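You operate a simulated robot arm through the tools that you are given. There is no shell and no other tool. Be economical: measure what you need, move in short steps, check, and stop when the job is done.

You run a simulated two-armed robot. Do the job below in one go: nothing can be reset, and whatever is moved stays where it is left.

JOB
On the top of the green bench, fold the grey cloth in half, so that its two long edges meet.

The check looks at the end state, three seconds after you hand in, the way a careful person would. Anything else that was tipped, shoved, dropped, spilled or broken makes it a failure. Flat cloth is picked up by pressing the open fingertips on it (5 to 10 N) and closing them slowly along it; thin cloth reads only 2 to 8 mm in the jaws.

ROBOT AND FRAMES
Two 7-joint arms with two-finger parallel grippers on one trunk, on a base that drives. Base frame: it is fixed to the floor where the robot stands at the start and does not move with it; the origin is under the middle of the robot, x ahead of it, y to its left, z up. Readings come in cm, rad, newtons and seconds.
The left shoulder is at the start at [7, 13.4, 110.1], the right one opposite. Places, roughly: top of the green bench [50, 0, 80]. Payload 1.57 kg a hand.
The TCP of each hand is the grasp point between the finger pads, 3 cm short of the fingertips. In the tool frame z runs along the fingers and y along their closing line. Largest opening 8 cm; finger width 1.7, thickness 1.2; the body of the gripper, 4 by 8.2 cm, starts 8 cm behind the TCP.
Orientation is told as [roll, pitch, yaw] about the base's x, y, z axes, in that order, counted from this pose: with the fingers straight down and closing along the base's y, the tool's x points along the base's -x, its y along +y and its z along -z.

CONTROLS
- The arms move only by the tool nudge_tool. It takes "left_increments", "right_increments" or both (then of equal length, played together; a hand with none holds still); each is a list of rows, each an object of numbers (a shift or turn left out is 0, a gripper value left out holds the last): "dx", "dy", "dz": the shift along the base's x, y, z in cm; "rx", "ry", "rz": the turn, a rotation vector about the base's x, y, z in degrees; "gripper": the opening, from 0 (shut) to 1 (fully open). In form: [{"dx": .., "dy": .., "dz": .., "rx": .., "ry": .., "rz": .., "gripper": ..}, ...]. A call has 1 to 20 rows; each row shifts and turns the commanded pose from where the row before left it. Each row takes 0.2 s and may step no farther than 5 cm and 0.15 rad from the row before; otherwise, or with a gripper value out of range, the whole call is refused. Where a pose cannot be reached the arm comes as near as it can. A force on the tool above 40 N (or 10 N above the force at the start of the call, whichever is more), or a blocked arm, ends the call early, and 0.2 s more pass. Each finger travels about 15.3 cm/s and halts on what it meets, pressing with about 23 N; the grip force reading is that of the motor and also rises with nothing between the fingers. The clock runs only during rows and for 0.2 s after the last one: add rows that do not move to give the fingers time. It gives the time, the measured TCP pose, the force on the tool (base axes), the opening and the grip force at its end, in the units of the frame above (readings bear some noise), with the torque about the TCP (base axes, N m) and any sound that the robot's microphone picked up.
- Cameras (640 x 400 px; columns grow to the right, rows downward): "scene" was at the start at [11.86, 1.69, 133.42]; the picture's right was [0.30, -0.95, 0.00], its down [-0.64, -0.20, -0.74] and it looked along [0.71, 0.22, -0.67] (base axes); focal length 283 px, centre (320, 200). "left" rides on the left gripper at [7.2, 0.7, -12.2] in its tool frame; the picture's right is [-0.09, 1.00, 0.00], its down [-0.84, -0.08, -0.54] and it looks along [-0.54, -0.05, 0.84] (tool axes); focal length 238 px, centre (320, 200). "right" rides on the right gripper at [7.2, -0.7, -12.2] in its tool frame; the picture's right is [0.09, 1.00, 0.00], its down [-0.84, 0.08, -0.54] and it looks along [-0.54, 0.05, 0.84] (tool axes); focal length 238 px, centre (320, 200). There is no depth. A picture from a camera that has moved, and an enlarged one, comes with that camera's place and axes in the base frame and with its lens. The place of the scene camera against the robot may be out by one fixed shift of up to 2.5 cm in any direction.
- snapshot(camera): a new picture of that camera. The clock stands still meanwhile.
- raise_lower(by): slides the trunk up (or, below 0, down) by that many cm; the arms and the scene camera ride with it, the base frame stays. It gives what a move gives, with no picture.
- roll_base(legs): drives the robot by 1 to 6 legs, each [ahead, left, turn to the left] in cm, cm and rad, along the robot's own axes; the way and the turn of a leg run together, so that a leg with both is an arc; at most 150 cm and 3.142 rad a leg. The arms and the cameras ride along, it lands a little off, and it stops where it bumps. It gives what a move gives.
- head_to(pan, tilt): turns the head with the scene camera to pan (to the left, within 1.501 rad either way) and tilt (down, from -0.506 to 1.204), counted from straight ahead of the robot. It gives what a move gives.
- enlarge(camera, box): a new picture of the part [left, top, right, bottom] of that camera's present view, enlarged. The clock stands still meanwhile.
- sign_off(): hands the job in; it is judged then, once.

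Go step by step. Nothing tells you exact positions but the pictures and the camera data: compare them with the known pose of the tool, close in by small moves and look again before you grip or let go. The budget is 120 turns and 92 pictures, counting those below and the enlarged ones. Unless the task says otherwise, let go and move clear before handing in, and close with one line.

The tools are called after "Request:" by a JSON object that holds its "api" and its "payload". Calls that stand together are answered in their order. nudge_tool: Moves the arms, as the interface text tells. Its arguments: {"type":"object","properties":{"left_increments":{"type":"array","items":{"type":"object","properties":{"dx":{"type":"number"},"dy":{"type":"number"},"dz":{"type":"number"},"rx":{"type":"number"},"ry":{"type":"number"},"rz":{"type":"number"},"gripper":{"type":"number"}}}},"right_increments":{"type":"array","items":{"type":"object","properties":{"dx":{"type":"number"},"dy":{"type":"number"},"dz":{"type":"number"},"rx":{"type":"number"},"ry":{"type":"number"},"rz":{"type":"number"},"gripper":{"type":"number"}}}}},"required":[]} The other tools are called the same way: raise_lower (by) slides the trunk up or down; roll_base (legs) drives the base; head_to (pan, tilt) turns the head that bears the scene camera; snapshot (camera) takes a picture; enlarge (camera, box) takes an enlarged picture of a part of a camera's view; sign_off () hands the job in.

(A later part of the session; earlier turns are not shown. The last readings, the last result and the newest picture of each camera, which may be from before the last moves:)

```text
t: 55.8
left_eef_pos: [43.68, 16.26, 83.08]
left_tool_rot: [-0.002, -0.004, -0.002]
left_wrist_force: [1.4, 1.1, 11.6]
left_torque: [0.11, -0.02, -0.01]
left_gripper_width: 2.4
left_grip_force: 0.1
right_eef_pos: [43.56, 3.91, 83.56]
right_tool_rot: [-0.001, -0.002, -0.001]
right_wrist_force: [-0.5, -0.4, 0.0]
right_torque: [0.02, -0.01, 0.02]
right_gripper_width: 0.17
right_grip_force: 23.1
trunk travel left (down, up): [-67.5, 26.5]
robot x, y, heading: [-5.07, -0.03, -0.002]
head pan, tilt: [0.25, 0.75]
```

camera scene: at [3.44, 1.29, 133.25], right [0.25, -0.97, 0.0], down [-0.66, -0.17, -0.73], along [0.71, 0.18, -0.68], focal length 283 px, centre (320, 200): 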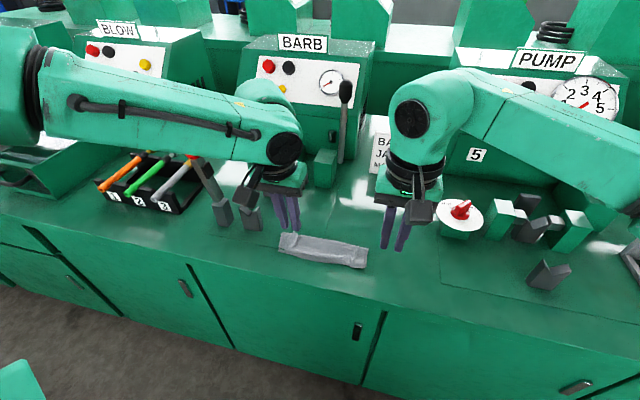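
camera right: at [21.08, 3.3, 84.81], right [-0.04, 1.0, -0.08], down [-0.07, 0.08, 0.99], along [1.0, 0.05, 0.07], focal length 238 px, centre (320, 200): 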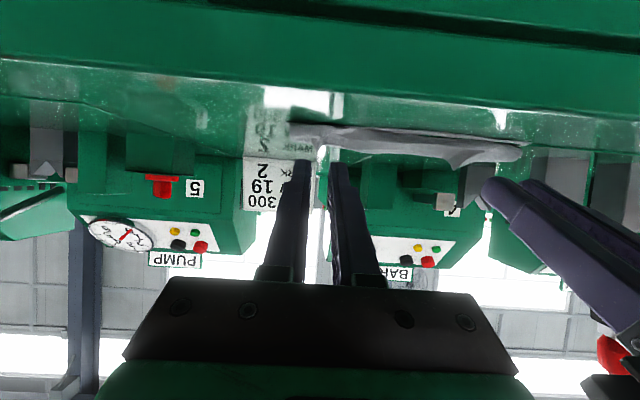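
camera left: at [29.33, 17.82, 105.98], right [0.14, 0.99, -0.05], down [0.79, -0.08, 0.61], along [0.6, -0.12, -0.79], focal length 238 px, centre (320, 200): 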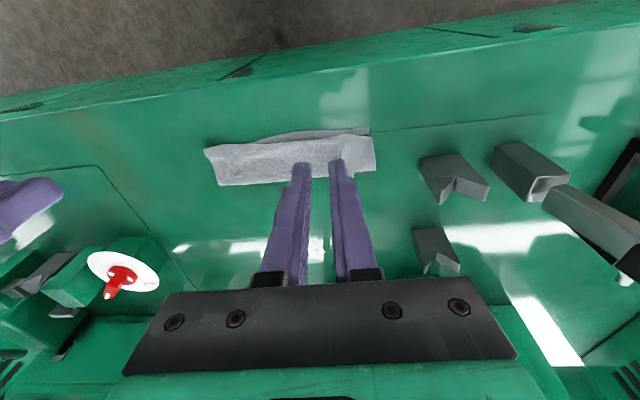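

Request:
{"api": "nudge_tool", "payload": {"left_increments": [{"dz": -0.06}, {"gripper": 0.275}, {"gripper": 0.25}, {"gripper": 0.225}, {"gripper": 0.2}, {"gripper": 0.18}, {"gripper": 0.16}, {"gripper": 0.14}, {"gripper": 0.12}, {"gripper": 0.1}, {"gripper": 0.08}, {"gripper": 0.06}, {"gripper": 0.04}, {"gripper": 0.02}, {"gripper": 0}, {}]}}

Request:
{"api": "enlarge", "payload": {"camera": "left", "box": [220, 80, 420, 205]}}

```text
t: 59.2
left_eef_pos: [43.43, 16.18, 83.26]
left_tool_rot: [-0.005, -0.002, -0.001]
left_wrist_force: [-0.8, -7.6, 25.4]
left_torque: [-0.21, 0.13, -0.01]
left_gripper_width: 0.22
left_grip_force: 23.6
right_eef_pos: [43.57, 4.01, 83.66]
right_tool_rot: [0.003, -0.003, -0.001]
right_wrist_force: [0.3, 7.7, -0.1]
right_torque: [0.24, -0.01, 0.01]
right_gripper_width: 0.17
right_grip_force: 22.9
trunk travel left (down, up): [-67.5, 26.5]
robot x, y, heading: [-4.86, 0.12, -0.002]
head pan, tilt: [0.25, 0.75]
```

```text
3.20 times, centred on (320, 142) of left
camera zoom: at [36.39, 16.86, 95.36], right [0.09, 1.0, 0.0], down [0.83, -0.08, 0.55], along [0.54, -0.05, -0.84], focal length 763 px, centre (320, 384)
```

zoom: 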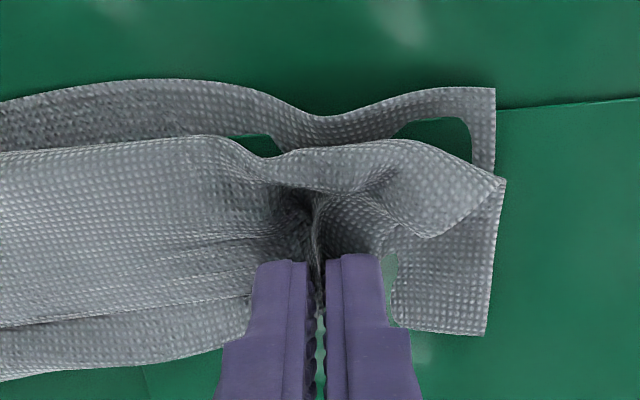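

It caught, possibly with lower layers too. I lift both a few centimetres, relaxing the sideways pull, and check what hangs.

Request:
{"api": "nudge_tool", "payload": {"left_increments": [{"dz": 0.5, "dy": -0.3}, {"dz": 1, "dx": 0.4}, {"dz": 1, "dx": 0.4}, {"dz": 1, "dx": 0.4}, {"dz": 1, "dx": 0.4}, {}], "right_increments": [{"dz": 0.3, "dy": 0.1}, {"dz": 1, "dx": 0.4}, {"dz": 1, "dx": 0.4}, {"dz": 1, "dx": 0.4}, {"dz": 1, "dx": 0.4}, {}]}}

Request:
{"api": "snapshot", "payload": {"camera": "left"}}

Request:
{"api": "enlarge", "payload": {"camera": "scene", "box": [250, 200, 410, 300]}}

```text
t: 60.6
left_eef_pos: [45.36, 16.08, 87.48]
left_tool_rot: [-0.004, 0.003, -0.001]
left_wrist_force: [0.0, -2.6, 0.6]
left_torque: [-0.07, 0.02, -0.02]
left_gripper_width: 0.18
left_grip_force: 22.9
right_eef_pos: [45.42, 4.0, 87.84]
right_tool_rot: [0.0, 0.002, -0.001]
right_wrist_force: [0.1, 2.8, -0.1]
right_torque: [0.06, 0.0, 0.01]
right_gripper_width: 0.17
right_grip_force: 23.2
trunk travel left (down, up): [-67.5, 26.5]
robot x, y, heading: [-4.51, 0.39, 0.0]
head pan, tilt: [0.25, 0.75]
```

```text
23 pictures are left
camera left: at [38.38, 16.65, 99.7], right [0.09, 1.0, 0.0], down [0.84, -0.08, 0.54], along [0.54, -0.05, -0.84], focal length 238 px, centre (320, 200)
```

left: 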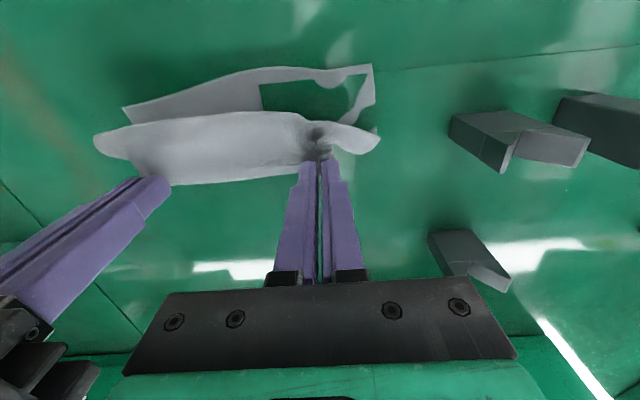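

```text
4.00 times, centred on (330, 250) of scene
camera zoom: at [7.26, 1.27, 133.27], right [0.25, -0.97, 0.0], down [-0.66, -0.17, -0.73], along [0.71, 0.18, -0.68], focal length 1133 px, centre (280, 0)
```

zoom: 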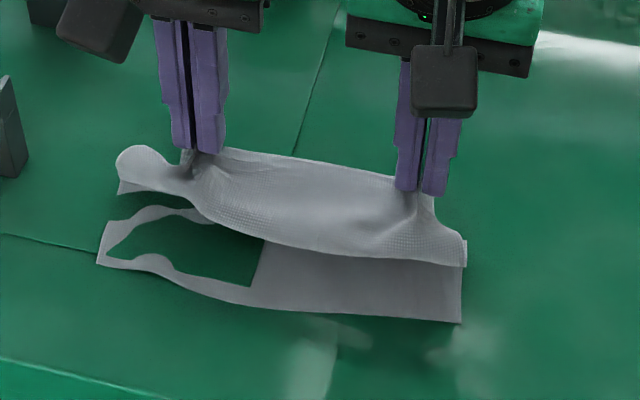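

Only the hem is held, and the near edge lies true (x≈41 right, 39.8 left). I carry the hem up and outward over x≈48 so the bottom layer lies down again to the right crease line.

Request:
{"api": "nudge_tool", "payload": {"left_increments": [{"dx": 0.5, "dz": 0.8}, {"dx": 0.6, "dz": 0.8}, {"dx": 0.7, "dz": 0.7}, {"dx": 1}, {"dx": 1}, {"dx": 1}, {}, {}], "right_increments": [{"dx": 0.8, "dz": 0.7}, {"dx": 0.8, "dz": 0.6}, {"dx": 0.9, "dz": 0.6}, {"dx": 1}, {"dx": 1}, {"dx": 1}, {}, {}]}}

Request:
{"api": "snapshot", "payload": {"camera": "left"}}

```text
t: 62.4
left_eef_pos: [48.37, 16.9, 90.2]
left_tool_rot: [-0.006, -0.001, -0.001]
left_wrist_force: [3.0, -11.6, -1.3]
left_torque: [-0.33, -0.08, 0.1]
left_gripper_width: 0.17
left_grip_force: 23.0
left hand out of reach, approached as far as the arm can: row 4, 5, 6
right_eef_pos: [50.4, 4.06, 89.73]
right_tool_rot: [0.003, 0.001, 0.002]
right_wrist_force: [-3.2, 11.6, 0.9]
right_torque: [0.4, 0.09, 0.01]
right_gripper_width: 0.13
right_grip_force: 23.2
trunk travel left (down, up): [-67.5, 26.5]
robot x, y, heading: [-4.71, -0.06, -0.001]
head pan, tilt: [0.25, 0.75]
```

```text
21 pictures are left
camera left: at [41.29, 17.62, 102.42], right [0.09, 1.0, -0.01], down [0.84, -0.08, 0.54], along [0.54, -0.06, -0.84], focal length 238 px, centre (320, 200)
```

left: 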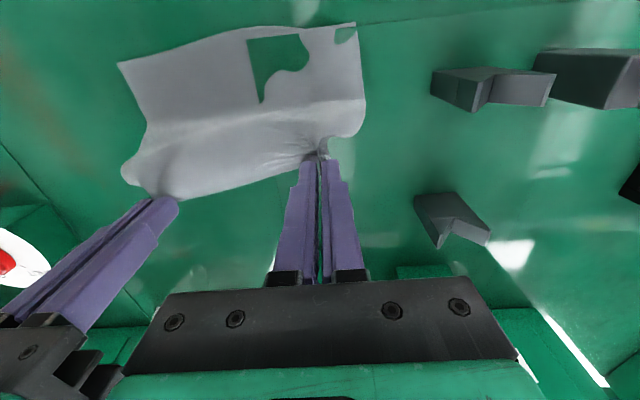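

The bottom layer lies flat again with its corners in place. Next: slacken the sideways pull, tilt and start over toward the near edge, then roll back 3.3 cm.

Request:
{"api": "nudge_tool", "payload": {"left_increments": [{"dy": -0.9, "dx": -0.2}, {"dx": -0.8, "dz": -0.4, "ry": -5}, {"dx": -0.8, "dz": -0.5, "ry": -5}, {"dx": -0.8, "dz": -0.5, "ry": -5}, {"dx": -0.8, "dz": -0.5, "ry": -5}, {}], "right_increments": [{"dx": -1}, {"dx": -0.9, "dz": -0.3, "ry": -5}, {"dx": -0.9, "dz": -0.4, "ry": -5}, {"dx": -0.9, "dz": -0.4, "ry": -5}, {"dx": -0.9, "dz": -0.4, "ry": -5}, {}]}}

Request:
{"api": "roll_base", "payload": {"legs": [[-3.3, 0, 0]]}}

```text
t: 63.8
left_eef_pos: [45.02, 16.0, 88.33]
left_tool_rot: [-0.003, -0.35, 0.001]
left_wrist_force: [0.2, 0.3, 0.5]
left_torque: [0.02, 0.03, 0.01]
left_gripper_width: 0.21
left_grip_force: 23.0
right_eef_pos: [46.3, 3.99, 88.09]
right_tool_rot: [-0.001, -0.353, -0.002]
right_wrist_force: [0.4, -0.3, -0.1]
right_torque: [0.0, 0.0, 0.0]
right_gripper_width: 0.16
right_grip_force: 23.1
trunk travel left (down, up): [-67.5, 26.5]
robot x, y, heading: [-4.5, -0.01, -0.001]
head pan, tilt: [0.25, 0.75]
```

```text
t: 64.7
left_eef_pos: [41.97, 16.18, 88.12]
left_tool_rot: [-0.003, -0.344, 0.0]
left_wrist_force: [0.1, 0.1, 0.0]
left_torque: [0.0, -0.01, 0.01]
left_gripper_width: 0.21
left_grip_force: 23.2
right_eef_pos: [43.17, 4.1, 88.16]
right_tool_rot: [-0.001, -0.347, 0.001]
right_wrist_force: [0.4, 0.0, -0.6]
right_torque: [0.0, 0.04, -0.02]
right_gripper_width: 0.14
right_grip_force: 22.7
trunk travel left (down, up): [-67.5, 26.5]
robot x, y, heading: [-8.1, -0.04, 0.001]
head pan, tilt: [0.25, 0.75]
```

Request:
{"api": "nudge_tool", "payload": {"left_increments": [{"dx": -0.35, "dz": -0.4, "ry": -5}, {"dx": -0.4, "dz": -0.5, "ry": -5}, {"dx": -0.4, "dz": -0.6, "ry": -5}, {"dx": -0.4, "dz": -0.6, "ry": -5}, {"dx": -0.4, "dz": -0.6, "ry": -5}, {"dx": -0.4, "dz": -0.6, "ry": -5}, {"dx": -0.4, "dz": -0.6, "ry": -5}, {"dx": -0.4, "dz": -0.6, "ry": -5}, {"dx": -0.3, "dz": -0.6, "ry": -4}, {}], "right_increments": [{"dx": -0.4, "dz": -0.4, "ry": -5}, {"dx": -0.45, "dz": -0.5, "ry": -5}, {"dx": -0.45, "dz": -0.6, "ry": -5}, {"dx": -0.45, "dz": -0.6, "ry": -5}, {"dx": -0.45, "dz": -0.6, "ry": -5}, {"dx": -0.4, "dz": -0.6, "ry": -5}, {"dx": -0.4, "dz": -0.6, "ry": -5}, {"dx": -0.4, "dz": -0.6, "ry": -5}, {"dx": -0.3, "dz": -0.6, "ry": -4}, {}]}}

Request:
{"api": "enlarge", "payload": {"camera": "scene", "box": [260, 220, 404, 310]}}

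```text
t: 66.9
left_eef_pos: [38.3, 16.2, 83.25]
left_tool_rot: [-0.004, -1.119, -0.002]
left_wrist_force: [0.8, -0.9, 1.6]
left_torque: [-0.02, 0.01, 0.0]
left_gripper_width: 0.16
left_grip_force: 22.6
right_eef_pos: [39.29, 4.09, 83.11]
right_tool_rot: [-0.001, -1.12, 0.001]
right_wrist_force: [-0.9, -0.1, -0.1]
right_torque: [-0.03, 0.0, -0.04]
right_gripper_width: 0.18
right_grip_force: 22.9
trunk travel left (down, up): [-67.5, 26.5]
robot x, y, heading: [-8.02, 0.12, 0.004]
head pan, tilt: [0.25, 0.75]
```

```text
4.44 times, centred on (332, 265) of scene
camera zoom: at [3.92, 1.31, 133.28], right [0.25, -0.97, 0.0], down [-0.66, -0.17, -0.73], along [0.71, 0.18, -0.68], focal length 1259 px, centre (267, -89)
```

zoom: 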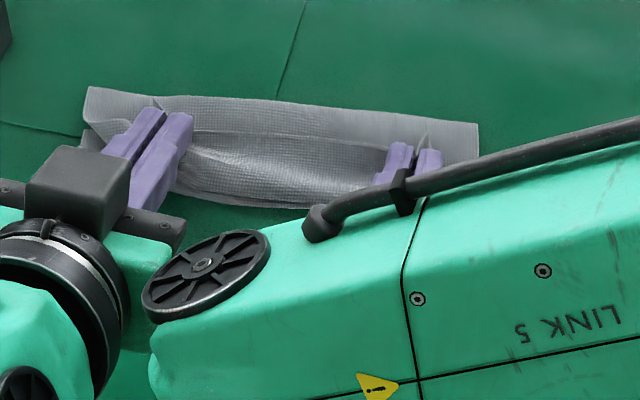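

The sheet bulges under the slanted fingers and the crease keeps coming in, so I'll use two stages: pull the hem fully taut past the near edge by rolling back 4 cm and lay it flat there. Then I re-grip it with its edge on the near side, from where it can be laid exactly.

Request:
{"api": "roll_base", "payload": {"legs": [[-4, 0, 0]]}}

Request:
{"api": "enlarge", "payload": {"camera": "scene", "box": [260, 220, 404, 310]}}

```text
t: 67.7
left_eef_pos: [34.37, 16.05, 83.17]
left_tool_rot: [-0.002, -1.114, -0.001]
left_wrist_force: [0.4, -0.4, 0.4]
left_torque: [-0.02, -0.02, -0.02]
left_gripper_width: 0.18
left_grip_force: 23.0
right_eef_pos: [35.42, 4.06, 82.93]
right_tool_rot: [0.0, -1.114, -0.002]
right_wrist_force: [0.9, 0.4, 0.9]
right_torque: [-0.01, 0.02, -0.02]
right_gripper_width: 0.15
right_grip_force: 23.0
trunk travel left (down, up): [-67.5, 26.5]
robot x, y, heading: [-12.07, -0.21, 0.0]
head pan, tilt: [0.25, 0.75]
```

```text
4.44 times, centred on (332, 265) of scene
camera zoom: at [0.17, 1.3, 133.24], right [0.25, -0.97, 0.0], down [-0.66, -0.17, -0.73], along [0.71, 0.18, -0.68], focal length 1259 px, centre (267, -89)
```

zoom: 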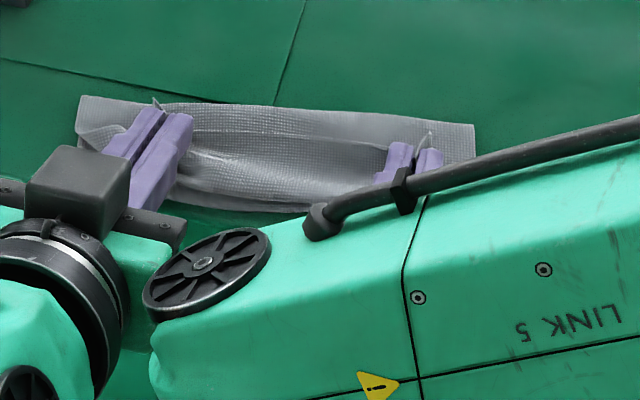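

Request:
{"api": "snapshot", "payload": {"camera": "left"}}

```text
18 pictures are left
camera left: at [20.37, 16.81, 82.1], right [0.04, 1.0, 0.08], down [-0.12, -0.08, 0.99], along [0.99, -0.05, 0.11], focal length 238 px, centre (320, 200)
```

left: 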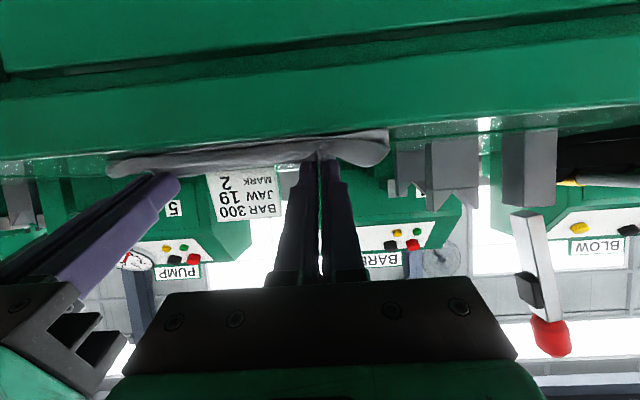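

The crease simply peels along, so pulling cannot tauten it. I'll instead open the cloth out flat again by carrying the hem back to the far side, and refold with the jaws turned to close along x, which lets the sheet leave the fingers in the right direction.

Request:
{"api": "nudge_tool", "payload": {"left_increments": [{"dz": 0.8, "dx": 0.5, "ry": 4}, {"dz": 0.8, "dx": 0.5, "ry": 5}, {"dz": 0.8, "dx": 0.5, "ry": 5}, {"dz": 0.8, "dx": 0.5, "ry": 5}, {"dz": 0.7, "dx": 0.5, "ry": 5}, {"dz": 0.7, "dx": 0.5, "ry": 5}, {"dz": 0.6, "dx": 0.6, "ry": 5}, {"dz": 0.6, "dx": 0.7, "ry": 5}, {"dz": 0.5, "dx": 0.8, "ry": 5}, {"dz": 0.4, "dx": 0.8, "ry": 5}, {"dx": 1, "ry": 5}, {"dx": 1, "ry": 5}, {"dx": 1, "ry": 5}, {}], "right_increments": [{"dz": 0.8, "dx": 0.5, "ry": 4}, {"dz": 0.8, "dx": 0.5, "ry": 5}, {"dz": 0.8, "dx": 0.5, "ry": 5}, {"dz": 0.8, "dx": 0.5, "ry": 5}, {"dz": 0.7, "dx": 0.5, "ry": 5}, {"dz": 0.7, "dx": 0.5, "ry": 5}, {"dz": 0.6, "dx": 0.6, "ry": 5}, {"dz": 0.6, "dx": 0.7, "ry": 5}, {"dz": 0.5, "dx": 0.8, "ry": 5}, {"dz": 0.4, "dx": 0.8, "ry": 5}, {"dx": 1, "ry": 5}, {"dx": 1, "ry": 5}, {"dx": 1, "ry": 5}, {}]}}

Request:
{"api": "roll_base", "payload": {"legs": [[7, 0, 0]]}}

Request:
{"api": "snapshot", "payload": {"camera": "scene"}}

```text
t: 70.7
left_eef_pos: [41.37, 16.97, 90.5]
left_tool_rot: [-0.005, -0.001, -0.004]
left_wrist_force: [3.0, -13.3, -0.8]
left_torque: [-0.4, -0.12, 0.13]
left_gripper_width: 0.18
left_grip_force: 23.5
left hand out of reach, approached as far as the arm can: row 13
right_eef_pos: [43.43, 4.13, 89.97]
right_tool_rot: [0.005, -0.041, 0.004]
right_wrist_force: [-2.1, 14.0, 1.9]
right_torque: [0.43, 0.1, -0.01]
right_gripper_width: 0.18
right_grip_force: 23.3
right hand out of reach, approached as far as the arm can: row 13
trunk travel left (down, up): [-67.5, 26.5]
robot x, y, heading: [-11.98, 0.08, -0.001]
head pan, tilt: [0.25, 0.75]
```

```text
t: 71.8
left_eef_pos: [48.35, 17.05, 90.6]
left_tool_rot: [-0.005, -0.003, -0.003]
left_wrist_force: [4.2, -18.5, -0.5]
left_torque: [-0.58, -0.15, 0.17]
left_gripper_width: 0.21
left_grip_force: 22.6
right_eef_pos: [50.44, 4.18, 90.0]
right_tool_rot: [0.0, -0.045, 0.0]
right_wrist_force: [-4.5, 18.7, 1.0]
right_torque: [0.6, 0.14, -0.02]
right_gripper_width: 0.16
right_grip_force: 23.3
trunk travel left (down, up): [-67.5, 26.5]
robot x, y, heading: [-5.22, 0.17, -0.0]
head pan, tilt: [0.25, 0.75]
```

```text
17 pictures are left
camera scene: at [6.81, 1.24, 133.29], right [0.25, -0.97, 0.0], down [-0.66, -0.17, -0.73], along [0.71, 0.18, -0.68], focal length 283 px, centre (320, 200)
```

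scene: 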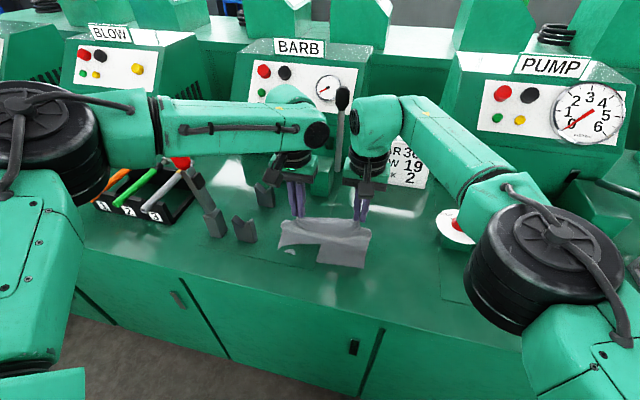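

Request:
{"api": "nudge_tool", "payload": {"left_increments": [{"dy": -0.8}, {"dz": -0.8}, {}], "right_increments": [{"dx": -0.6}, {"dx": -0.6, "dz": -0.6, "ry": 2.5}, {}]}}

Request:
{"api": "roll_base", "payload": {"legs": [[7, 0, 0]]}}

Request:
{"api": "nudge_tool", "payload": {"left_increments": [{"dz": -1}, {"dz": -1, "dx": 0.3}, {"dz": -1, "dx": 0.3}, {"dz": -1, "dx": 0.2}, {}], "right_increments": [{"dz": -1}, {"dz": -1, "dx": 0.3}, {"dz": -1, "dx": 0.3}, {"dz": -1, "dx": 0.2}, {}]}}

Request:
{"api": "snapshot", "payload": {"camera": "left"}}

```text
t: 72.5
left_eef_pos: [47.89, 16.58, 89.77]
left_tool_rot: [-0.006, -0.004, -0.001]
left_wrist_force: [1.3, -2.6, 0.2]
left_torque: [-0.07, -0.03, 0.02]
left_gripper_width: 0.17
left_grip_force: 22.9
left hand out of reach, approached as far as the arm can: row 1
right_eef_pos: [49.26, 4.07, 89.22]
right_tool_rot: [0.003, 0.0, 0.003]
right_wrist_force: [-0.4, 2.5, -1.0]
right_torque: [0.07, -0.01, -0.01]
right_gripper_width: 0.17
right_grip_force: 23.2
trunk travel left (down, up): [-67.5, 26.5]
robot x, y, heading: [-4.98, -0.03, 0.001]
head pan, tilt: [0.25, 0.75]
```

```text
t: 73.6
left_eef_pos: [54.72, 16.48, 89.82]
left_tool_rot: [-0.006, -0.005, -0.002]
left_wrist_force: [0.5, -1.8, 0.1]
left_torque: [-0.07, -0.01, 0.01]
left_gripper_width: 0.2
left_grip_force: 22.6
right_eef_pos: [56.16, 4.04, 89.35]
right_tool_rot: [0.002, -0.003, -0.002]
right_wrist_force: [-0.6, 2.0, 0.1]
right_torque: [0.06, 0.0, 0.0]
right_gripper_width: 0.18
right_grip_force: 23.1
trunk travel left (down, up): [-67.5, 26.5]
robot x, y, heading: [2.19, 0.06, -0.002]
head pan, tilt: [0.25, 0.75]
```

```text
t: 74.8
left_eef_pos: [54.21, 17.38, 86.19]
left_tool_rot: [-0.011, -0.007, -0.004]
left_wrist_force: [5.2, -19.2, -1.8]
left_torque: [-0.53, -0.15, 0.13]
left_gripper_width: 0.21
left_grip_force: 23.3
left hand out of reach, approached as far as the arm can: row 2, 3, 4
right_eef_pos: [57.11, 4.11, 85.33]
right_tool_rot: [0.006, -0.001, 0.002]
right_wrist_force: [-4.7, 17.8, 1.4]
right_torque: [0.59, 0.16, -0.06]
right_gripper_width: 0.16
right_grip_force: 23.0
trunk travel left (down, up): [-67.5, 26.5]
robot x, y, heading: [2.36, 0.24, -0.0]
head pan, tilt: [0.25, 0.75]
```

```text
16 pictures are left
camera left: at [47.06, 18.07, 98.42], right [0.1, 1.0, -0.01], down [0.83, -0.07, 0.55], along [0.55, -0.06, -0.84], focal length 238 px, centre (320, 200)
```

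left: 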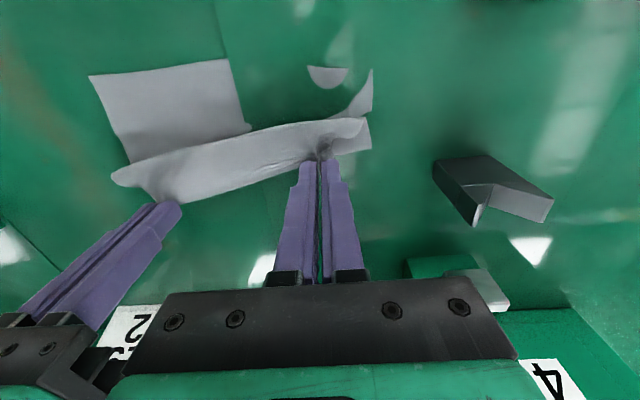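

The cloth slides easily: its near edge has come along to x≈47.3. I relax the sideways pull, roll back 8 cm to bring the cloth back over free bench, then look.

Request:
{"api": "nudge_tool", "payload": {"left_increments": [{"dy": -0.9}, {"dx": -0.5}, {}], "right_increments": [{"dx": -1}, {"dx": -1, "dz": 0.8}, {}]}}

Request:
{"api": "roll_base", "payload": {"legs": [[-8, 0, 0]]}}

Request:
{"api": "snapshot", "payload": {"camera": "left"}}

```text
t: 75.6
left_eef_pos: [53.43, 16.88, 86.39]
left_tool_rot: [-0.007, -0.003, -0.003]
left_wrist_force: [0.8, -3.2, 0.6]
left_torque: [-0.11, -0.04, 0.04]
left_gripper_width: 0.19
left_grip_force: 22.5
left hand out of reach, approached as far as the arm can: row 1
right_eef_pos: [55.24, 4.11, 85.99]
right_tool_rot: [-0.001, 0.001, 0.001]
right_wrist_force: [-0.1, 3.6, 0.4]
right_torque: [0.12, 0.01, 0.0]
right_gripper_width: 0.13
right_grip_force: 23.2
trunk travel left (down, up): [-67.5, 26.5]
robot x, y, heading: [1.65, -0.22, 0.001]
head pan, tilt: [0.25, 0.75]
```

```text
t: 76.6
left_eef_pos: [45.28, 16.7, 86.42]
left_tool_rot: [-0.007, -0.004, -0.003]
left_wrist_force: [-0.5, -1.6, -0.4]
left_torque: [-0.07, -0.04, 0.0]
left_gripper_width: 0.18
left_grip_force: 22.3
right_eef_pos: [47.1, 3.87, 86.13]
right_tool_rot: [0.003, 0.001, 0.001]
right_wrist_force: [-0.7, 2.5, 1.2]
right_torque: [0.04, -0.01, 0.02]
right_gripper_width: 0.17
right_grip_force: 22.9
trunk travel left (down, up): [-67.5, 26.5]
robot x, y, heading: [-6.12, 0.56, -0.002]
head pan, tilt: [0.25, 0.75]
```

```text
15 pictures are left
camera left: at [38.23, 17.43, 98.57], right [0.09, 1.0, -0.01], down [0.83, -0.08, 0.55], along [0.54, -0.06, -0.84], focal length 238 px, centre (320, 200)
```

left: 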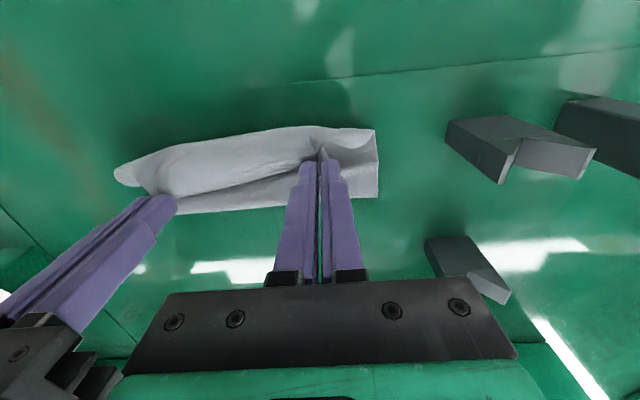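

The cloth is back at about x 43–50 in a loose fold. Rather than unfolding it again, I'll lay the hem down here, let go, and regrip that hem with the jaws turned 90°, so only a short move remains.

Request:
{"api": "nudge_tool", "payload": {"left_increments": [{"dx": 0.5, "dz": -0.5}, {"dx": 0.4, "dz": -0.5}, {"dz": -0.6}, {"dz": -0.6}, {"gripper": 0.06}, {"gripper": 0.12}, {"gripper": 0.2}, {"gripper": 0.3}, {"dz": 1}, {"dz": 2}, {"dz": 3}, {"dz": 4}, {}], "right_increments": [{"dz": -0.5}, {"dz": -0.5}, {"dz": -0.5}, {"dz": -0.5}, {"gripper": 0.06}, {"gripper": 0.12}, {"gripper": 0.2}, {"gripper": 0.3}, {"dz": 1}, {"dz": 2}, {"dz": 3}, {"dz": 4}, {}]}}

Request:
{"api": "nudge_tool", "payload": {"left_increments": [{"rz": -8}, {"rz": -8}, {"rz": -8}, {"rz": -8}, {"rz": -8}, {"rz": -8}, {"rz": -8}, {"rz": -8}, {"rz": -8}, {"rz": -8}, {"rz": -8}, {"rz": -2}, {}], "right_increments": [{"rz": 8}, {"rz": 8}, {"rz": 8}, {"rz": 8}, {"rz": 8}, {"rz": 8}, {"rz": 8}, {"rz": 8}, {"rz": 8}, {"rz": 8}, {"rz": 8}, {"rz": 2}, {}]}}

Request:
{"api": "snapshot", "payload": {"camera": "scene"}}

```text
t: 79.4
left_eef_pos: [45.45, 17.32, 94.59]
left_tool_rot: [-0.007, -0.004, -0.002]
left_wrist_force: [0.5, 0.2, 0.6]
left_torque: [-0.01, 0.03, 0.01]
left_gripper_width: 2.4
left_grip_force: 0.0
left hand out of reach, approached as far as the arm can: row 2, 4
right_eef_pos: [47.07, 4.09, 93.89]
right_tool_rot: [0.003, 0.002, 0.0]
right_wrist_force: [-0.7, 0.5, 0.0]
right_torque: [0.04, 0.0, 0.01]
right_gripper_width: 2.41
right_grip_force: 0.0
trunk travel left (down, up): [-67.5, 26.5]
robot x, y, heading: [-5.9, 0.16, -0.004]
head pan, tilt: [0.25, 0.75]
```

```text
t: 82.2
left_eef_pos: [45.39, 17.24, 94.66]
left_tool_rot: [-0.007, -0.005, -1.576]
left_wrist_force: [-0.2, -0.7, -0.3]
left_torque: [0.02, -0.01, 0.02]
left_gripper_width: 2.41
left_grip_force: 0.3
right_eef_pos: [44.84, 1.88, 92.83]
right_tool_rot: [0.003, 0.0, 0.621]
right_wrist_force: [-0.5, 0.5, -0.2]
right_torque: [0.01, 0.03, 0.01]
right_gripper_width: 2.39
right_grip_force: 0.0
right hand out of reach, approached as far as the arm can: row 4, 5, 6, 7, 8, 9, 10, 11
trunk travel left (down, up): [-67.5, 26.5]
robot x, y, heading: [-5.92, 0.53, -0.002]
head pan, tilt: [0.25, 0.75]
```

```text
14 pictures are left
camera scene: at [5.88, 1.29, 133.27], right [0.25, -0.97, 0.0], down [-0.66, -0.17, -0.73], along [0.71, 0.18, -0.68], focal length 283 px, centre (320, 200)
```

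scene: 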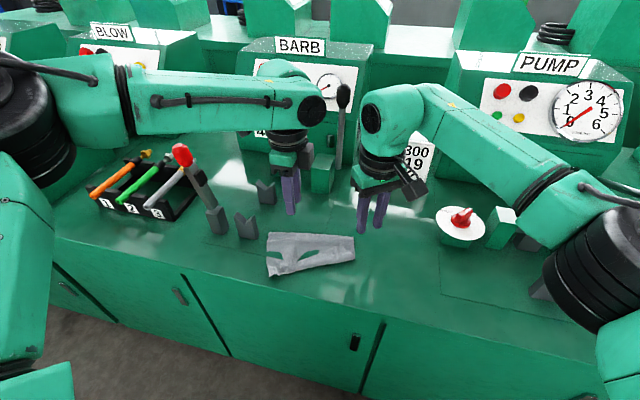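

Request:
{"api": "enlarge", "payload": {"camera": "scene", "box": [250, 215, 378, 295]}}

Request:
{"api": "nudge_tool", "payload": {"right_increments": [{"rz": -8}, {"rz": -8}, {"rz": -8}, {"rz": -8}, {"rz": -8}, {"rz": -8}, {"rz": -8}, {"rz": -8}, {"rz": -8}, {"rz": -8}, {"rz": -8}, {"rz": -8}, {"rz": -8}, {"rz": -8}, {"rz": -8}, {"rz": -5.6}, {}]}}

```text
5.00 times, centred on (314, 255) of scene
camera zoom: at [5.88, 1.29, 133.27], right [0.25, -0.97, 0.0], down [-0.66, -0.17, -0.73], along [0.71, 0.18, -0.68], focal length 1417 px, centre (350, -75)
```

zoom: 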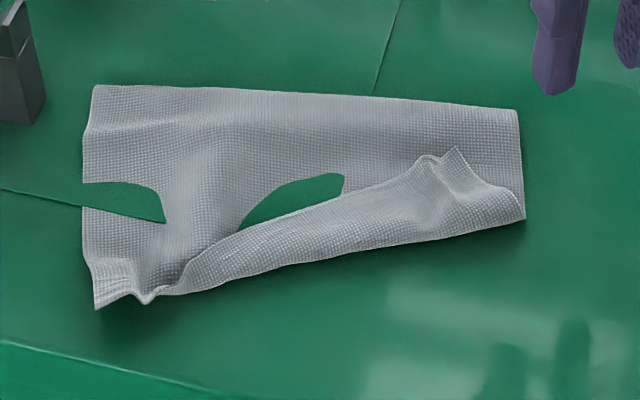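

```text
t: 85.8
left_eef_pos: [45.41, 17.21, 94.64]
left_tool_rot: [-0.009, -0.005, -1.574]
left_wrist_force: [-0.4, 0.5, 0.4]
left_torque: [0.0, -0.01, 0.03]
left_gripper_width: 2.43
left_grip_force: 0.1
right_eef_pos: [44.76, 1.75, 92.84]
right_tool_rot: [0.002, -0.002, -1.539]
right_wrist_force: [0.1, -0.6, 0.1]
right_torque: [-0.01, -0.01, 0.01]
right_gripper_width: 2.41
right_grip_force: 0.1
trunk travel left (down, up): [-67.5, 26.5]
robot x, y, heading: [-6.18, -0.35, -0.001]
head pan, tilt: [0.25, 0.75]
```

The cloth has settled differently: the left half of the hem now lies outward on the near side (good), only the right part is still turned inward as a flap. I turn both jaws back to close along y, to regrip the standing ridges, and look from the hand cameras.

Request:
{"api": "nudge_tool", "payload": {"left_increments": [{"rz": 8, "dx": -0.6}, {"rz": 8, "dx": -0.6}, {"rz": 8, "dx": -0.6}, {"rz": 8, "dx": -0.6}, {"rz": 8, "dx": -0.6}, {"rz": 8, "dx": -0.6}, {"rz": 8, "dx": -0.6}, {"rz": 8, "dx": -0.6}, {"rz": 8}, {"rz": 8}, {"rz": 8}, {"rz": 2.2}, {}], "right_increments": [{"rz": 8, "dy": 0.4}, {"rz": 8, "dy": 0.4}, {"rz": 8, "dy": 0.4}, {"rz": 8, "dy": 0.4}, {"rz": 8, "dy": 0.4}, {"rz": 8, "dy": 0.4}, {"rz": 8, "dy": 0.4}, {"rz": 8, "dy": 0.4}, {"rz": 8, "dy": 0.4}, {"rz": 8}, {"rz": 8}, {"rz": 0.2}, {}]}}

Request:
{"api": "snapshot", "payload": {"camera": "left"}}

Request:
{"api": "snapshot", "payload": {"camera": "right"}}

```text
t: 88.6
left_eef_pos: [40.55, 17.2, 94.77]
left_tool_rot: [-0.006, -0.007, 0.002]
left_wrist_force: [1.0, 0.4, -0.5]
left_torque: [0.01, 0.02, 0.0]
left_gripper_width: 2.37
left_grip_force: 0.1
right_eef_pos: [44.88, 5.45, 92.94]
right_tool_rot: [0.002, -0.002, 0.003]
right_wrist_force: [-0.2, 0.1, 0.5]
right_torque: [0.03, 0.05, -0.01]
right_gripper_width: 2.4
right_grip_force: 0.1
trunk travel left (down, up): [-67.5, 26.5]
robot x, y, heading: [-5.78, -0.24, -0.005]
head pan, tilt: [0.25, 0.75]
```

```text
12 pictures are left
camera left: at [33.39, 17.92, 106.82], right [0.09, 1.0, -0.01], down [0.83, -0.07, 0.55], along [0.54, -0.05, -0.84], focal length 238 px, centre (320, 200)
```

left: 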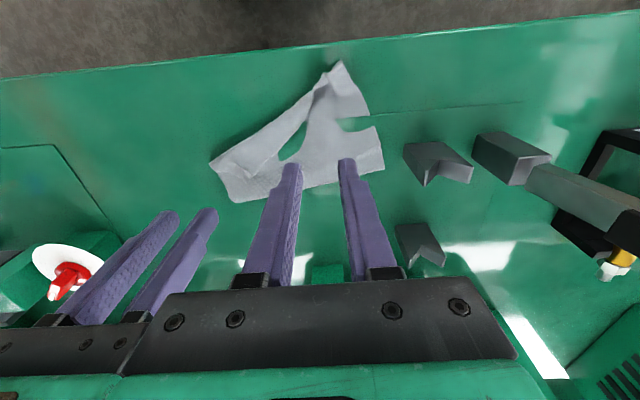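

```text
11 pictures are left
camera right: at [37.62, 4.78, 105.17], right [-0.1, 1.0, 0.0], down [0.84, 0.08, 0.54], along [0.54, 0.05, -0.84], focal length 238 px, centre (320, 200)
```

right: 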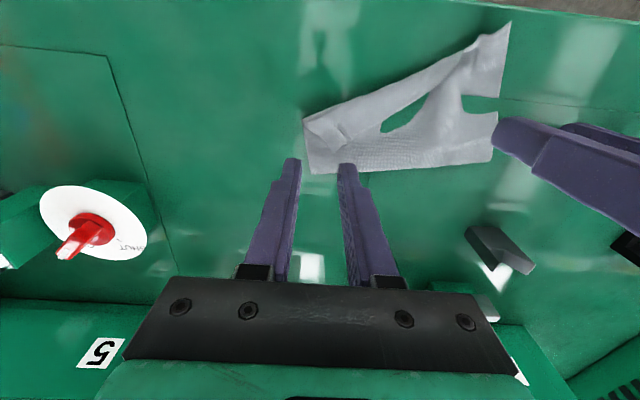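

Request:
{"api": "enlarge", "payload": {"camera": "right", "box": [290, 10, 530, 190]}}

```text
2.22 times, centred on (410, 100) of right
camera zoom: at [37.62, 4.78, 105.17], right [-0.1, 1.0, 0.0], down [0.84, 0.08, 0.54], along [0.54, 0.05, -0.84], focal length 530 px, centre (120, 422)
```

zoom: 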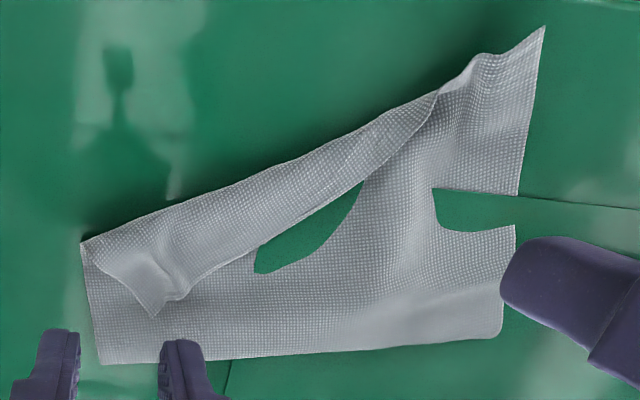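

The right flap's pinched ridge lies at about (46, 7.7). I regrip it with the right hand.

Request:
{"api": "nudge_tool", "payload": {"right_increments": [{"dx": 1.1, "dy": 1.2}, {"dy": 1.1}, {"dz": -3}, {"dz": -3}, {"dz": -2.5}, {"dz": -0.7}, {"dz": -0.4}, {}]}}

Request:
{"api": "enlarge", "payload": {"camera": "right", "box": [220, 80, 420, 205]}}

```text
t: 90.4
left_eef_pos: [40.58, 17.23, 94.62]
left_tool_rot: [-0.007, -0.003, 0.0]
left_wrist_force: [-0.7, -0.5, -0.1]
left_torque: [-0.02, -0.02, 0.02]
left_gripper_width: 2.39
left_grip_force: 0.0
right_eef_pos: [46.0, 7.76, 83.28]
right_tool_rot: [0.0, -0.002, 0.001]
right_wrist_force: [0.1, 0.5, 0.4]
right_torque: [0.01, 0.03, 0.0]
right_gripper_width: 2.4
right_grip_force: 0.0
trunk travel left (down, up): [-67.5, 26.5]
robot x, y, heading: [-6.26, 0.29, -0.002]
head pan, tilt: [0.25, 0.75]
```

```text
3.20 times, centred on (320, 142) of right
camera zoom: at [38.72, 7.08, 95.54], right [-0.09, 1.0, 0.0], down [0.84, 0.08, 0.54], along [0.54, 0.05, -0.84], focal length 763 px, centre (320, 384)
```

zoom: 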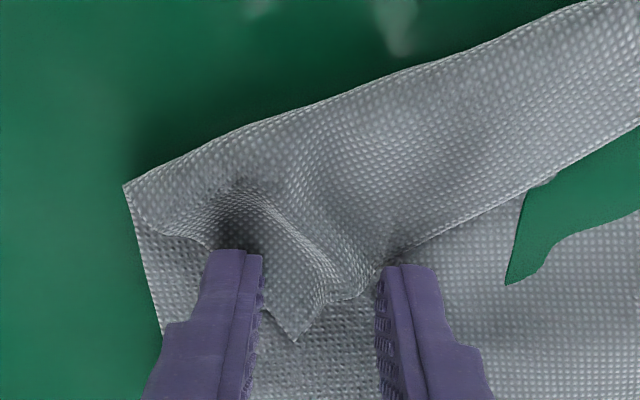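

The ridge and hem corner sit right between the fingers; I close.

Request:
{"api": "nudge_tool", "payload": {"right_increments": [{"dz": -0.12}, {"gripper": 0.27}, {"gripper": 0.24}, {"gripper": 0.21}, {"gripper": 0.18}, {"gripper": 0.15}, {"gripper": 0.12}, {"gripper": 0.09}, {"gripper": 0.06}, {"gripper": 0.03}, {"gripper": 0}, {}, {}]}}

```text
t: 93.2
left_eef_pos: [40.5, 17.28, 94.69]
left_tool_rot: [-0.008, -0.005, 0.001]
left_wrist_force: [0.6, 0.0, -0.9]
left_torque: [0.0, -0.02, 0.02]
left_gripper_width: 2.41
left_grip_force: 0.0
right_eef_pos: [45.85, 7.83, 83.17]
right_tool_rot: [0.003, -0.002, 0.002]
right_wrist_force: [0.3, -0.1, 0.4]
right_torque: [-0.02, -0.02, 0.01]
right_gripper_width: 0.18
right_grip_force: 23.0
trunk travel left (down, up): [-67.5, 26.5]
robot x, y, heading: [-6.35, 0.07, 0.004]
head pan, tilt: [0.25, 0.75]
```

Held. To keep the rest from sliding, I set the left fingertips down lightly on the far-left part of the cloth while the right turns its flap over toward the robot.

Request:
{"api": "nudge_tool", "payload": {"left_increments": [{"dy": 0.8, "dx": 2, "gripper": 0.6}, {"dy": 0.7, "dx": 2}, {"dz": -3}, {"dz": -3}, {"dz": -3}, {"dz": -1.5}, {"dz": -0.7}, {"dz": -0.2}, {}]}}

Request:
{"api": "nudge_tool", "payload": {"right_increments": [{"dz": 0.8}, {"dz": 0.9, "dx": -0.5, "dy": -0.3, "ry": -4}, {"dz": 0.9, "dx": -0.8, "dy": -0.4, "ry": -4}, {"dz": 0.6, "dx": -1, "dy": -0.4, "ry": -4}, {"dz": 0.3, "dx": -1, "dy": -0.4, "ry": -4}, {"dx": -1, "dy": -0.4, "ry": -5}, {"dx": -1, "dy": -0.4, "dz": -0.3, "ry": -5}, {"dx": -1, "dy": -0.4, "dz": -0.4, "ry": -5}, {"dx": -1, "dy": -0.3, "dz": -0.5, "ry": -5}, {"dx": -1, "dy": -0.3, "dz": -0.6, "ry": -5}, {"dx": -1, "dz": -0.6, "ry": -5}, {"dx": -0.8, "dz": -0.6, "ry": -5}, {}]}}

Request:
{"api": "snapshot", "payload": {"camera": "scene"}}

```text
t: 95.2
left_eef_pos: [44.51, 18.82, 83.28]
left_tool_rot: [-0.007, -0.006, 0.0]
left_wrist_force: [-0.2, -0.2, 0.6]
left_torque: [-0.01, 0.0, 0.0]
left_gripper_width: 4.78
left_grip_force: 0.0
right_eef_pos: [45.92, 7.71, 83.29]
right_tool_rot: [0.002, -0.001, 0.001]
right_wrist_force: [0.3, -0.1, 1.5]
right_torque: [-0.01, -0.01, 0.01]
right_gripper_width: 0.18
right_grip_force: 23.1
trunk travel left (down, up): [-67.5, 26.5]
robot x, y, heading: [-6.15, -0.2, -0.003]
head pan, tilt: [0.25, 0.75]
```

```text
t: 98.0
left_eef_pos: [44.55, 18.74, 83.23]
left_tool_rot: [-0.006, -0.006, 0.0]
left_wrist_force: [0.3, 0.1, 0.3]
left_torque: [0.01, 0.01, -0.02]
left_gripper_width: 4.81
left_grip_force: 0.0
right_eef_pos: [35.77, 4.38, 83.68]
right_tool_rot: [0.0, -0.891, 0.004]
right_wrist_force: [0.1, 0.9, 0.3]
right_torque: [0.02, 0.03, -0.01]
right_gripper_width: 0.21
right_grip_force: 22.9
trunk travel left (down, up): [-67.5, 26.5]
robot x, y, heading: [-6.03, 0.1, -0.001]
head pan, tilt: [0.25, 0.75]
```

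```text
8 pictures are left
camera scene: at [5.89, 1.24, 133.27], right [0.25, -0.97, 0.0], down [-0.66, -0.17, -0.73], along [0.71, 0.18, -0.68], focal length 283 px, centre (320, 200)
```

scene: 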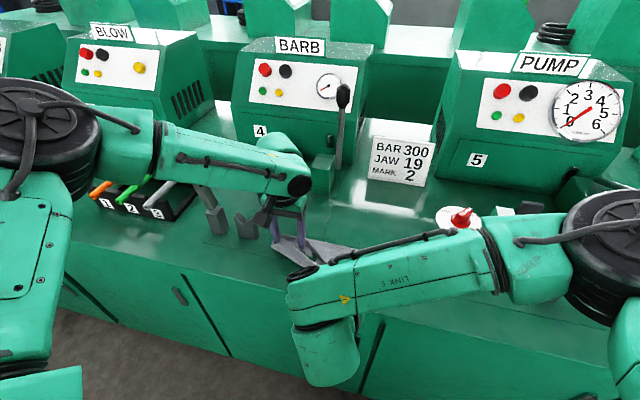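

The flap is over; I lower and let go, drawing the fingers out backwards, then lift both hands clear and upright.

Request:
{"api": "nudge_tool", "payload": {"right_increments": [{"dz": -0.5, "dx": -0.5}, {"dx": -0.5}, {"gripper": 0.04}, {"gripper": 0.08}, {"gripper": 0.14}, {"dx": -0.6, "dz": 0.3}, {"dx": -0.7, "dz": 0.5}, {"dx": -0.8, "dz": 0.7}, {"dx": -1, "dz": 1.2}, {"dz": 2}, {"dz": 2}, {}]}}

Request:
{"api": "nudge_tool", "payload": {"left_increments": [{"dz": 2}, {"dz": 3}, {"dz": 4}, {"dx": -2, "dz": 3}, {"dx": -2}, {"dx": -1}, {}, {}, {}, {}, {}, {}], "right_increments": [{"ry": 5, "dz": 1}, {"ry": 5, "dz": 1}, {"ry": 5, "dz": 1, "dy": -1}, {"ry": 5, "dz": 1, "dy": -1}, {"ry": 5, "dz": 1, "dy": -1}, {"ry": 5, "dx": 0.5}, {"ry": 5, "dx": 0.5}, {"ry": 5, "dx": 0.5}, {"ry": 5, "dx": 0.5}, {"ry": 6, "dx": 0.5}, {}, {}]}}

Request:
{"api": "snapshot", "payload": {"camera": "left"}}

```text
t: 100.6
left_eef_pos: [44.5, 18.77, 83.24]
left_tool_rot: [-0.006, -0.005, 0.0]
left_wrist_force: [-0.2, -0.1, -0.5]
left_torque: [0.02, 0.01, -0.01]
left_gripper_width: 4.81
left_grip_force: 0.0
right_eef_pos: [31.64, 4.53, 89.94]
right_tool_rot: [-0.003, -0.891, 0.003]
right_wrist_force: [0.0, -0.4, 0.8]
right_torque: [-0.03, -0.03, -0.01]
right_gripper_width: 1.12
right_grip_force: 0.0
trunk travel left (down, up): [-67.5, 26.5]
robot x, y, heading: [-6.07, 0.23, -0.001]
head pan, tilt: [0.25, 0.75]
```

```text
t: 103.2
left_eef_pos: [39.51, 18.73, 95.19]
left_tool_rot: [-0.007, -0.007, -0.001]
left_wrist_force: [0.1, 0.4, -0.4]
left_torque: [-0.01, 0.04, 0.02]
left_gripper_width: 4.79
left_grip_force: 0.1
right_eef_pos: [34.17, 1.38, 95.01]
right_tool_rot: [0.001, 0.0, 0.004]
right_wrist_force: [-0.2, 0.0, 0.3]
right_torque: [-0.02, -0.01, -0.01]
right_gripper_width: 1.14
right_grip_force: 0.0
trunk travel left (down, up): [-67.5, 26.5]
robot x, y, heading: [-6.09, 0.05, 0.0]
head pan, tilt: [0.25, 0.75]
```

```text
7 pictures are left
camera left: at [32.41, 19.47, 107.38], right [0.09, 1.0, -0.01], down [0.83, -0.07, 0.55], along [0.54, -0.06, -0.84], focal length 238 px, centre (320, 200)
```

left: 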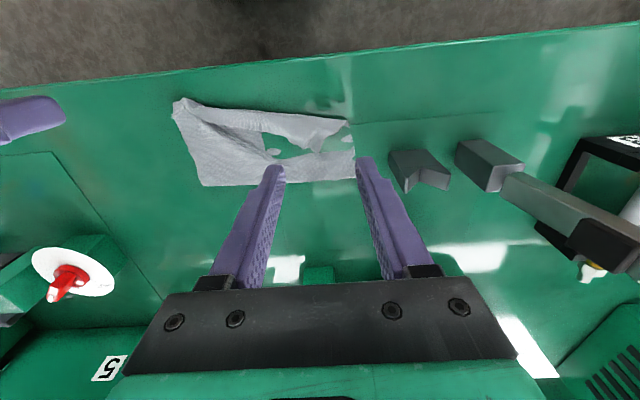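

Request:
{"api": "enlarge", "payload": {"camera": "left", "box": [150, 75, 390, 210]}}

```text
2.67 times, centred on (270, 142) of left
camera zoom: at [32.41, 19.47, 107.38], right [0.09, 1.0, -0.01], down [0.83, -0.07, 0.55], along [0.54, -0.06, -0.84], focal length 636 px, centre (453, 353)
```

zoom: 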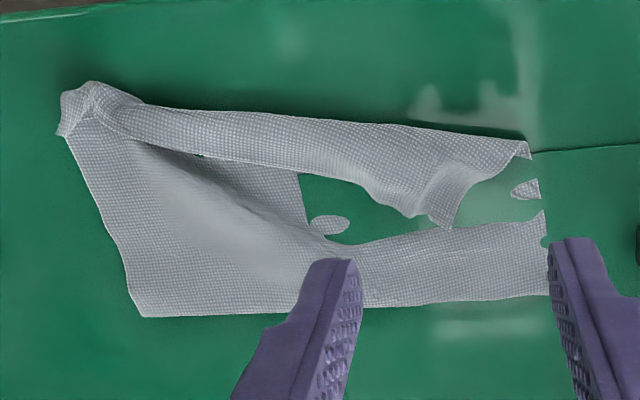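

The picture shows a Z-shaped lie: crease on the far side at x≈46.7, a 2 cm flap inward on the near side. I regrip the hem at both ends, left ridge about (42, 17.7) and right crumple about (37, 4.3), to open it out cleanly.

Request:
{"api": "nudge_tool", "payload": {"left_increments": [{"dx": 1.3, "dy": -1, "gripper": 0.3}, {"dx": 1.3}, {"dz": -3}, {"dz": -3}, {"dz": -3}, {"dz": -1.9}, {"dz": -0.9}, {"dz": -0.2}, {}], "right_increments": [{"dx": 1.4, "dy": 1.5, "gripper": 0.35}, {"dx": 1.4, "dy": 1.4}, {"dz": -3}, {"dz": -3}, {"dz": -3}, {"dz": -1.8}, {"dz": -0.8}, {"dz": -0.3}, {}]}}

```text
t: 105.2
left_eef_pos: [42.06, 17.75, 83.23]
left_tool_rot: [-0.007, -0.005, 0.0]
left_wrist_force: [-0.2, -0.3, -0.1]
left_torque: [0.01, 0.0, 0.03]
left_gripper_width: 2.42
left_grip_force: 0.1
right_eef_pos: [36.87, 4.29, 83.15]
right_tool_rot: [0.003, -0.004, 0.002]
right_wrist_force: [1.8, -0.8, 12.5]
right_torque: [0.21, -0.09, -0.06]
right_gripper_width: 2.77
right_grip_force: 0.1
trunk travel left (down, up): [-67.5, 26.5]
robot x, y, heading: [-5.92, -0.01, -0.001]
head pan, tilt: [0.25, 0.75]
```

Request:
{"api": "nudge_tool", "payload": {"left_increments": [{"dz": -0.15}, {"gripper": 0.27}, {"gripper": 0.24}, {"gripper": 0.21}, {"gripper": 0.18}, {"gripper": 0.16}, {"gripper": 0.14}, {"gripper": 0.12}, {"gripper": 0.1}, {"gripper": 0.08}, {"gripper": 0.06}, {"gripper": 0.04}, {"gripper": 0.02}, {"gripper": 0}, {}, {}], "right_increments": [{}, {"gripper": 0.32}, {"gripper": 0.29}, {"gripper": 0.26}, {"gripper": 0.23}, {"gripper": 0.2}, {"gripper": 0.17}, {"gripper": 0.14}, {"gripper": 0.12}, {"gripper": 0.1}, {"gripper": 0.07}, {"gripper": 0.04}, {"gripper": 0.02}, {"gripper": 0}, {}, {}]}}

```text
t: 108.6
left_eef_pos: [42.02, 17.85, 83.09]
left_tool_rot: [-0.007, -0.007, 0.0]
left_wrist_force: [-1.2, -1.9, 1.5]
left_torque: [-0.03, 0.02, 0.0]
left_gripper_width: 0.11
left_grip_force: 23.1
right_eef_pos: [36.81, 4.49, 83.09]
right_tool_rot: [0.003, -0.004, 0.003]
right_wrist_force: [0.9, 4.4, 16.8]
right_torque: [0.25, -0.09, 0.01]
right_gripper_width: 0.26
right_grip_force: 22.8
trunk travel left (down, up): [-67.5, 26.5]
robot x, y, heading: [-5.86, -0.32, -0.001]
head pan, tilt: [0.25, 0.75]
```

Both hold cloth. I lift and carry the hem up and away, evening the two hands out over x≈48.

Request:
{"api": "nudge_tool", "payload": {"left_increments": [{"dz": 0.6}, {"dz": 0.7, "dx": 0.3}, {"dz": 0.7, "dx": 0.4}, {"dz": 0.7, "dx": 0.4}, {"dz": 0.7, "dx": 0.5}, {"dz": 0.7, "dx": 0.5}, {"dz": 0.7, "dx": 0.6}, {"dz": 0.6, "dx": 0.6}, {"dz": 0.6, "dx": 0.6}, {"dx": 0.6}, {"dx": 0.5}, {"dx": 0.5}, {}], "right_increments": [{"dz": 0.6}, {"dz": 0.7, "dx": 0.8}, {"dz": 0.7, "dx": 1}, {"dz": 0.7, "dx": 1.1}, {"dz": 0.7, "dx": 1.1}, {"dz": 0.7, "dx": 1.1}, {"dz": 0.7, "dx": 1.1}, {"dz": 0.6, "dx": 1.1}, {"dz": 0.6, "dx": 1.1}, {"dx": 1.1}, {"dx": 1}, {"dx": 0.7}, {}]}}

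Request:
{"api": "snapshot", "payload": {"camera": "left"}}

```text
t: 111.4
left_eef_pos: [47.62, 17.85, 89.14]
left_tool_rot: [-0.008, -0.007, 0.001]
left_wrist_force: [1.2, 0.2, 0.4]
left_torque: [-0.02, -0.01, 0.01]
left_gripper_width: 0.14
left_grip_force: 22.8
right_eef_pos: [48.2, 4.44, 88.94]
right_tool_rot: [0.002, -0.001, 0.003]
right_wrist_force: [-0.2, 0.2, -0.1]
right_torque: [-0.01, 0.02, 0.01]
right_gripper_width: 0.23
right_grip_force: 23.2
trunk travel left (down, up): [-67.5, 26.5]
robot x, y, heading: [-5.95, -0.31, -0.003]
head pan, tilt: [0.25, 0.75]
```

```text
5 pictures are left
camera left: at [40.29, 18.56, 101.29], right [0.09, 1.0, -0.01], down [0.83, -0.07, 0.55], along [0.55, -0.06, -0.84], focal length 238 px, centre (320, 200)
```

left: 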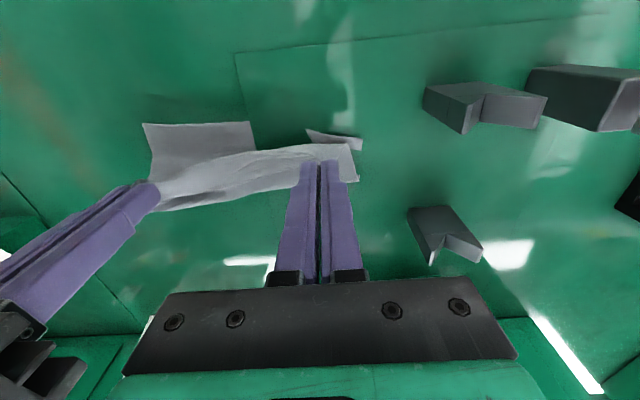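

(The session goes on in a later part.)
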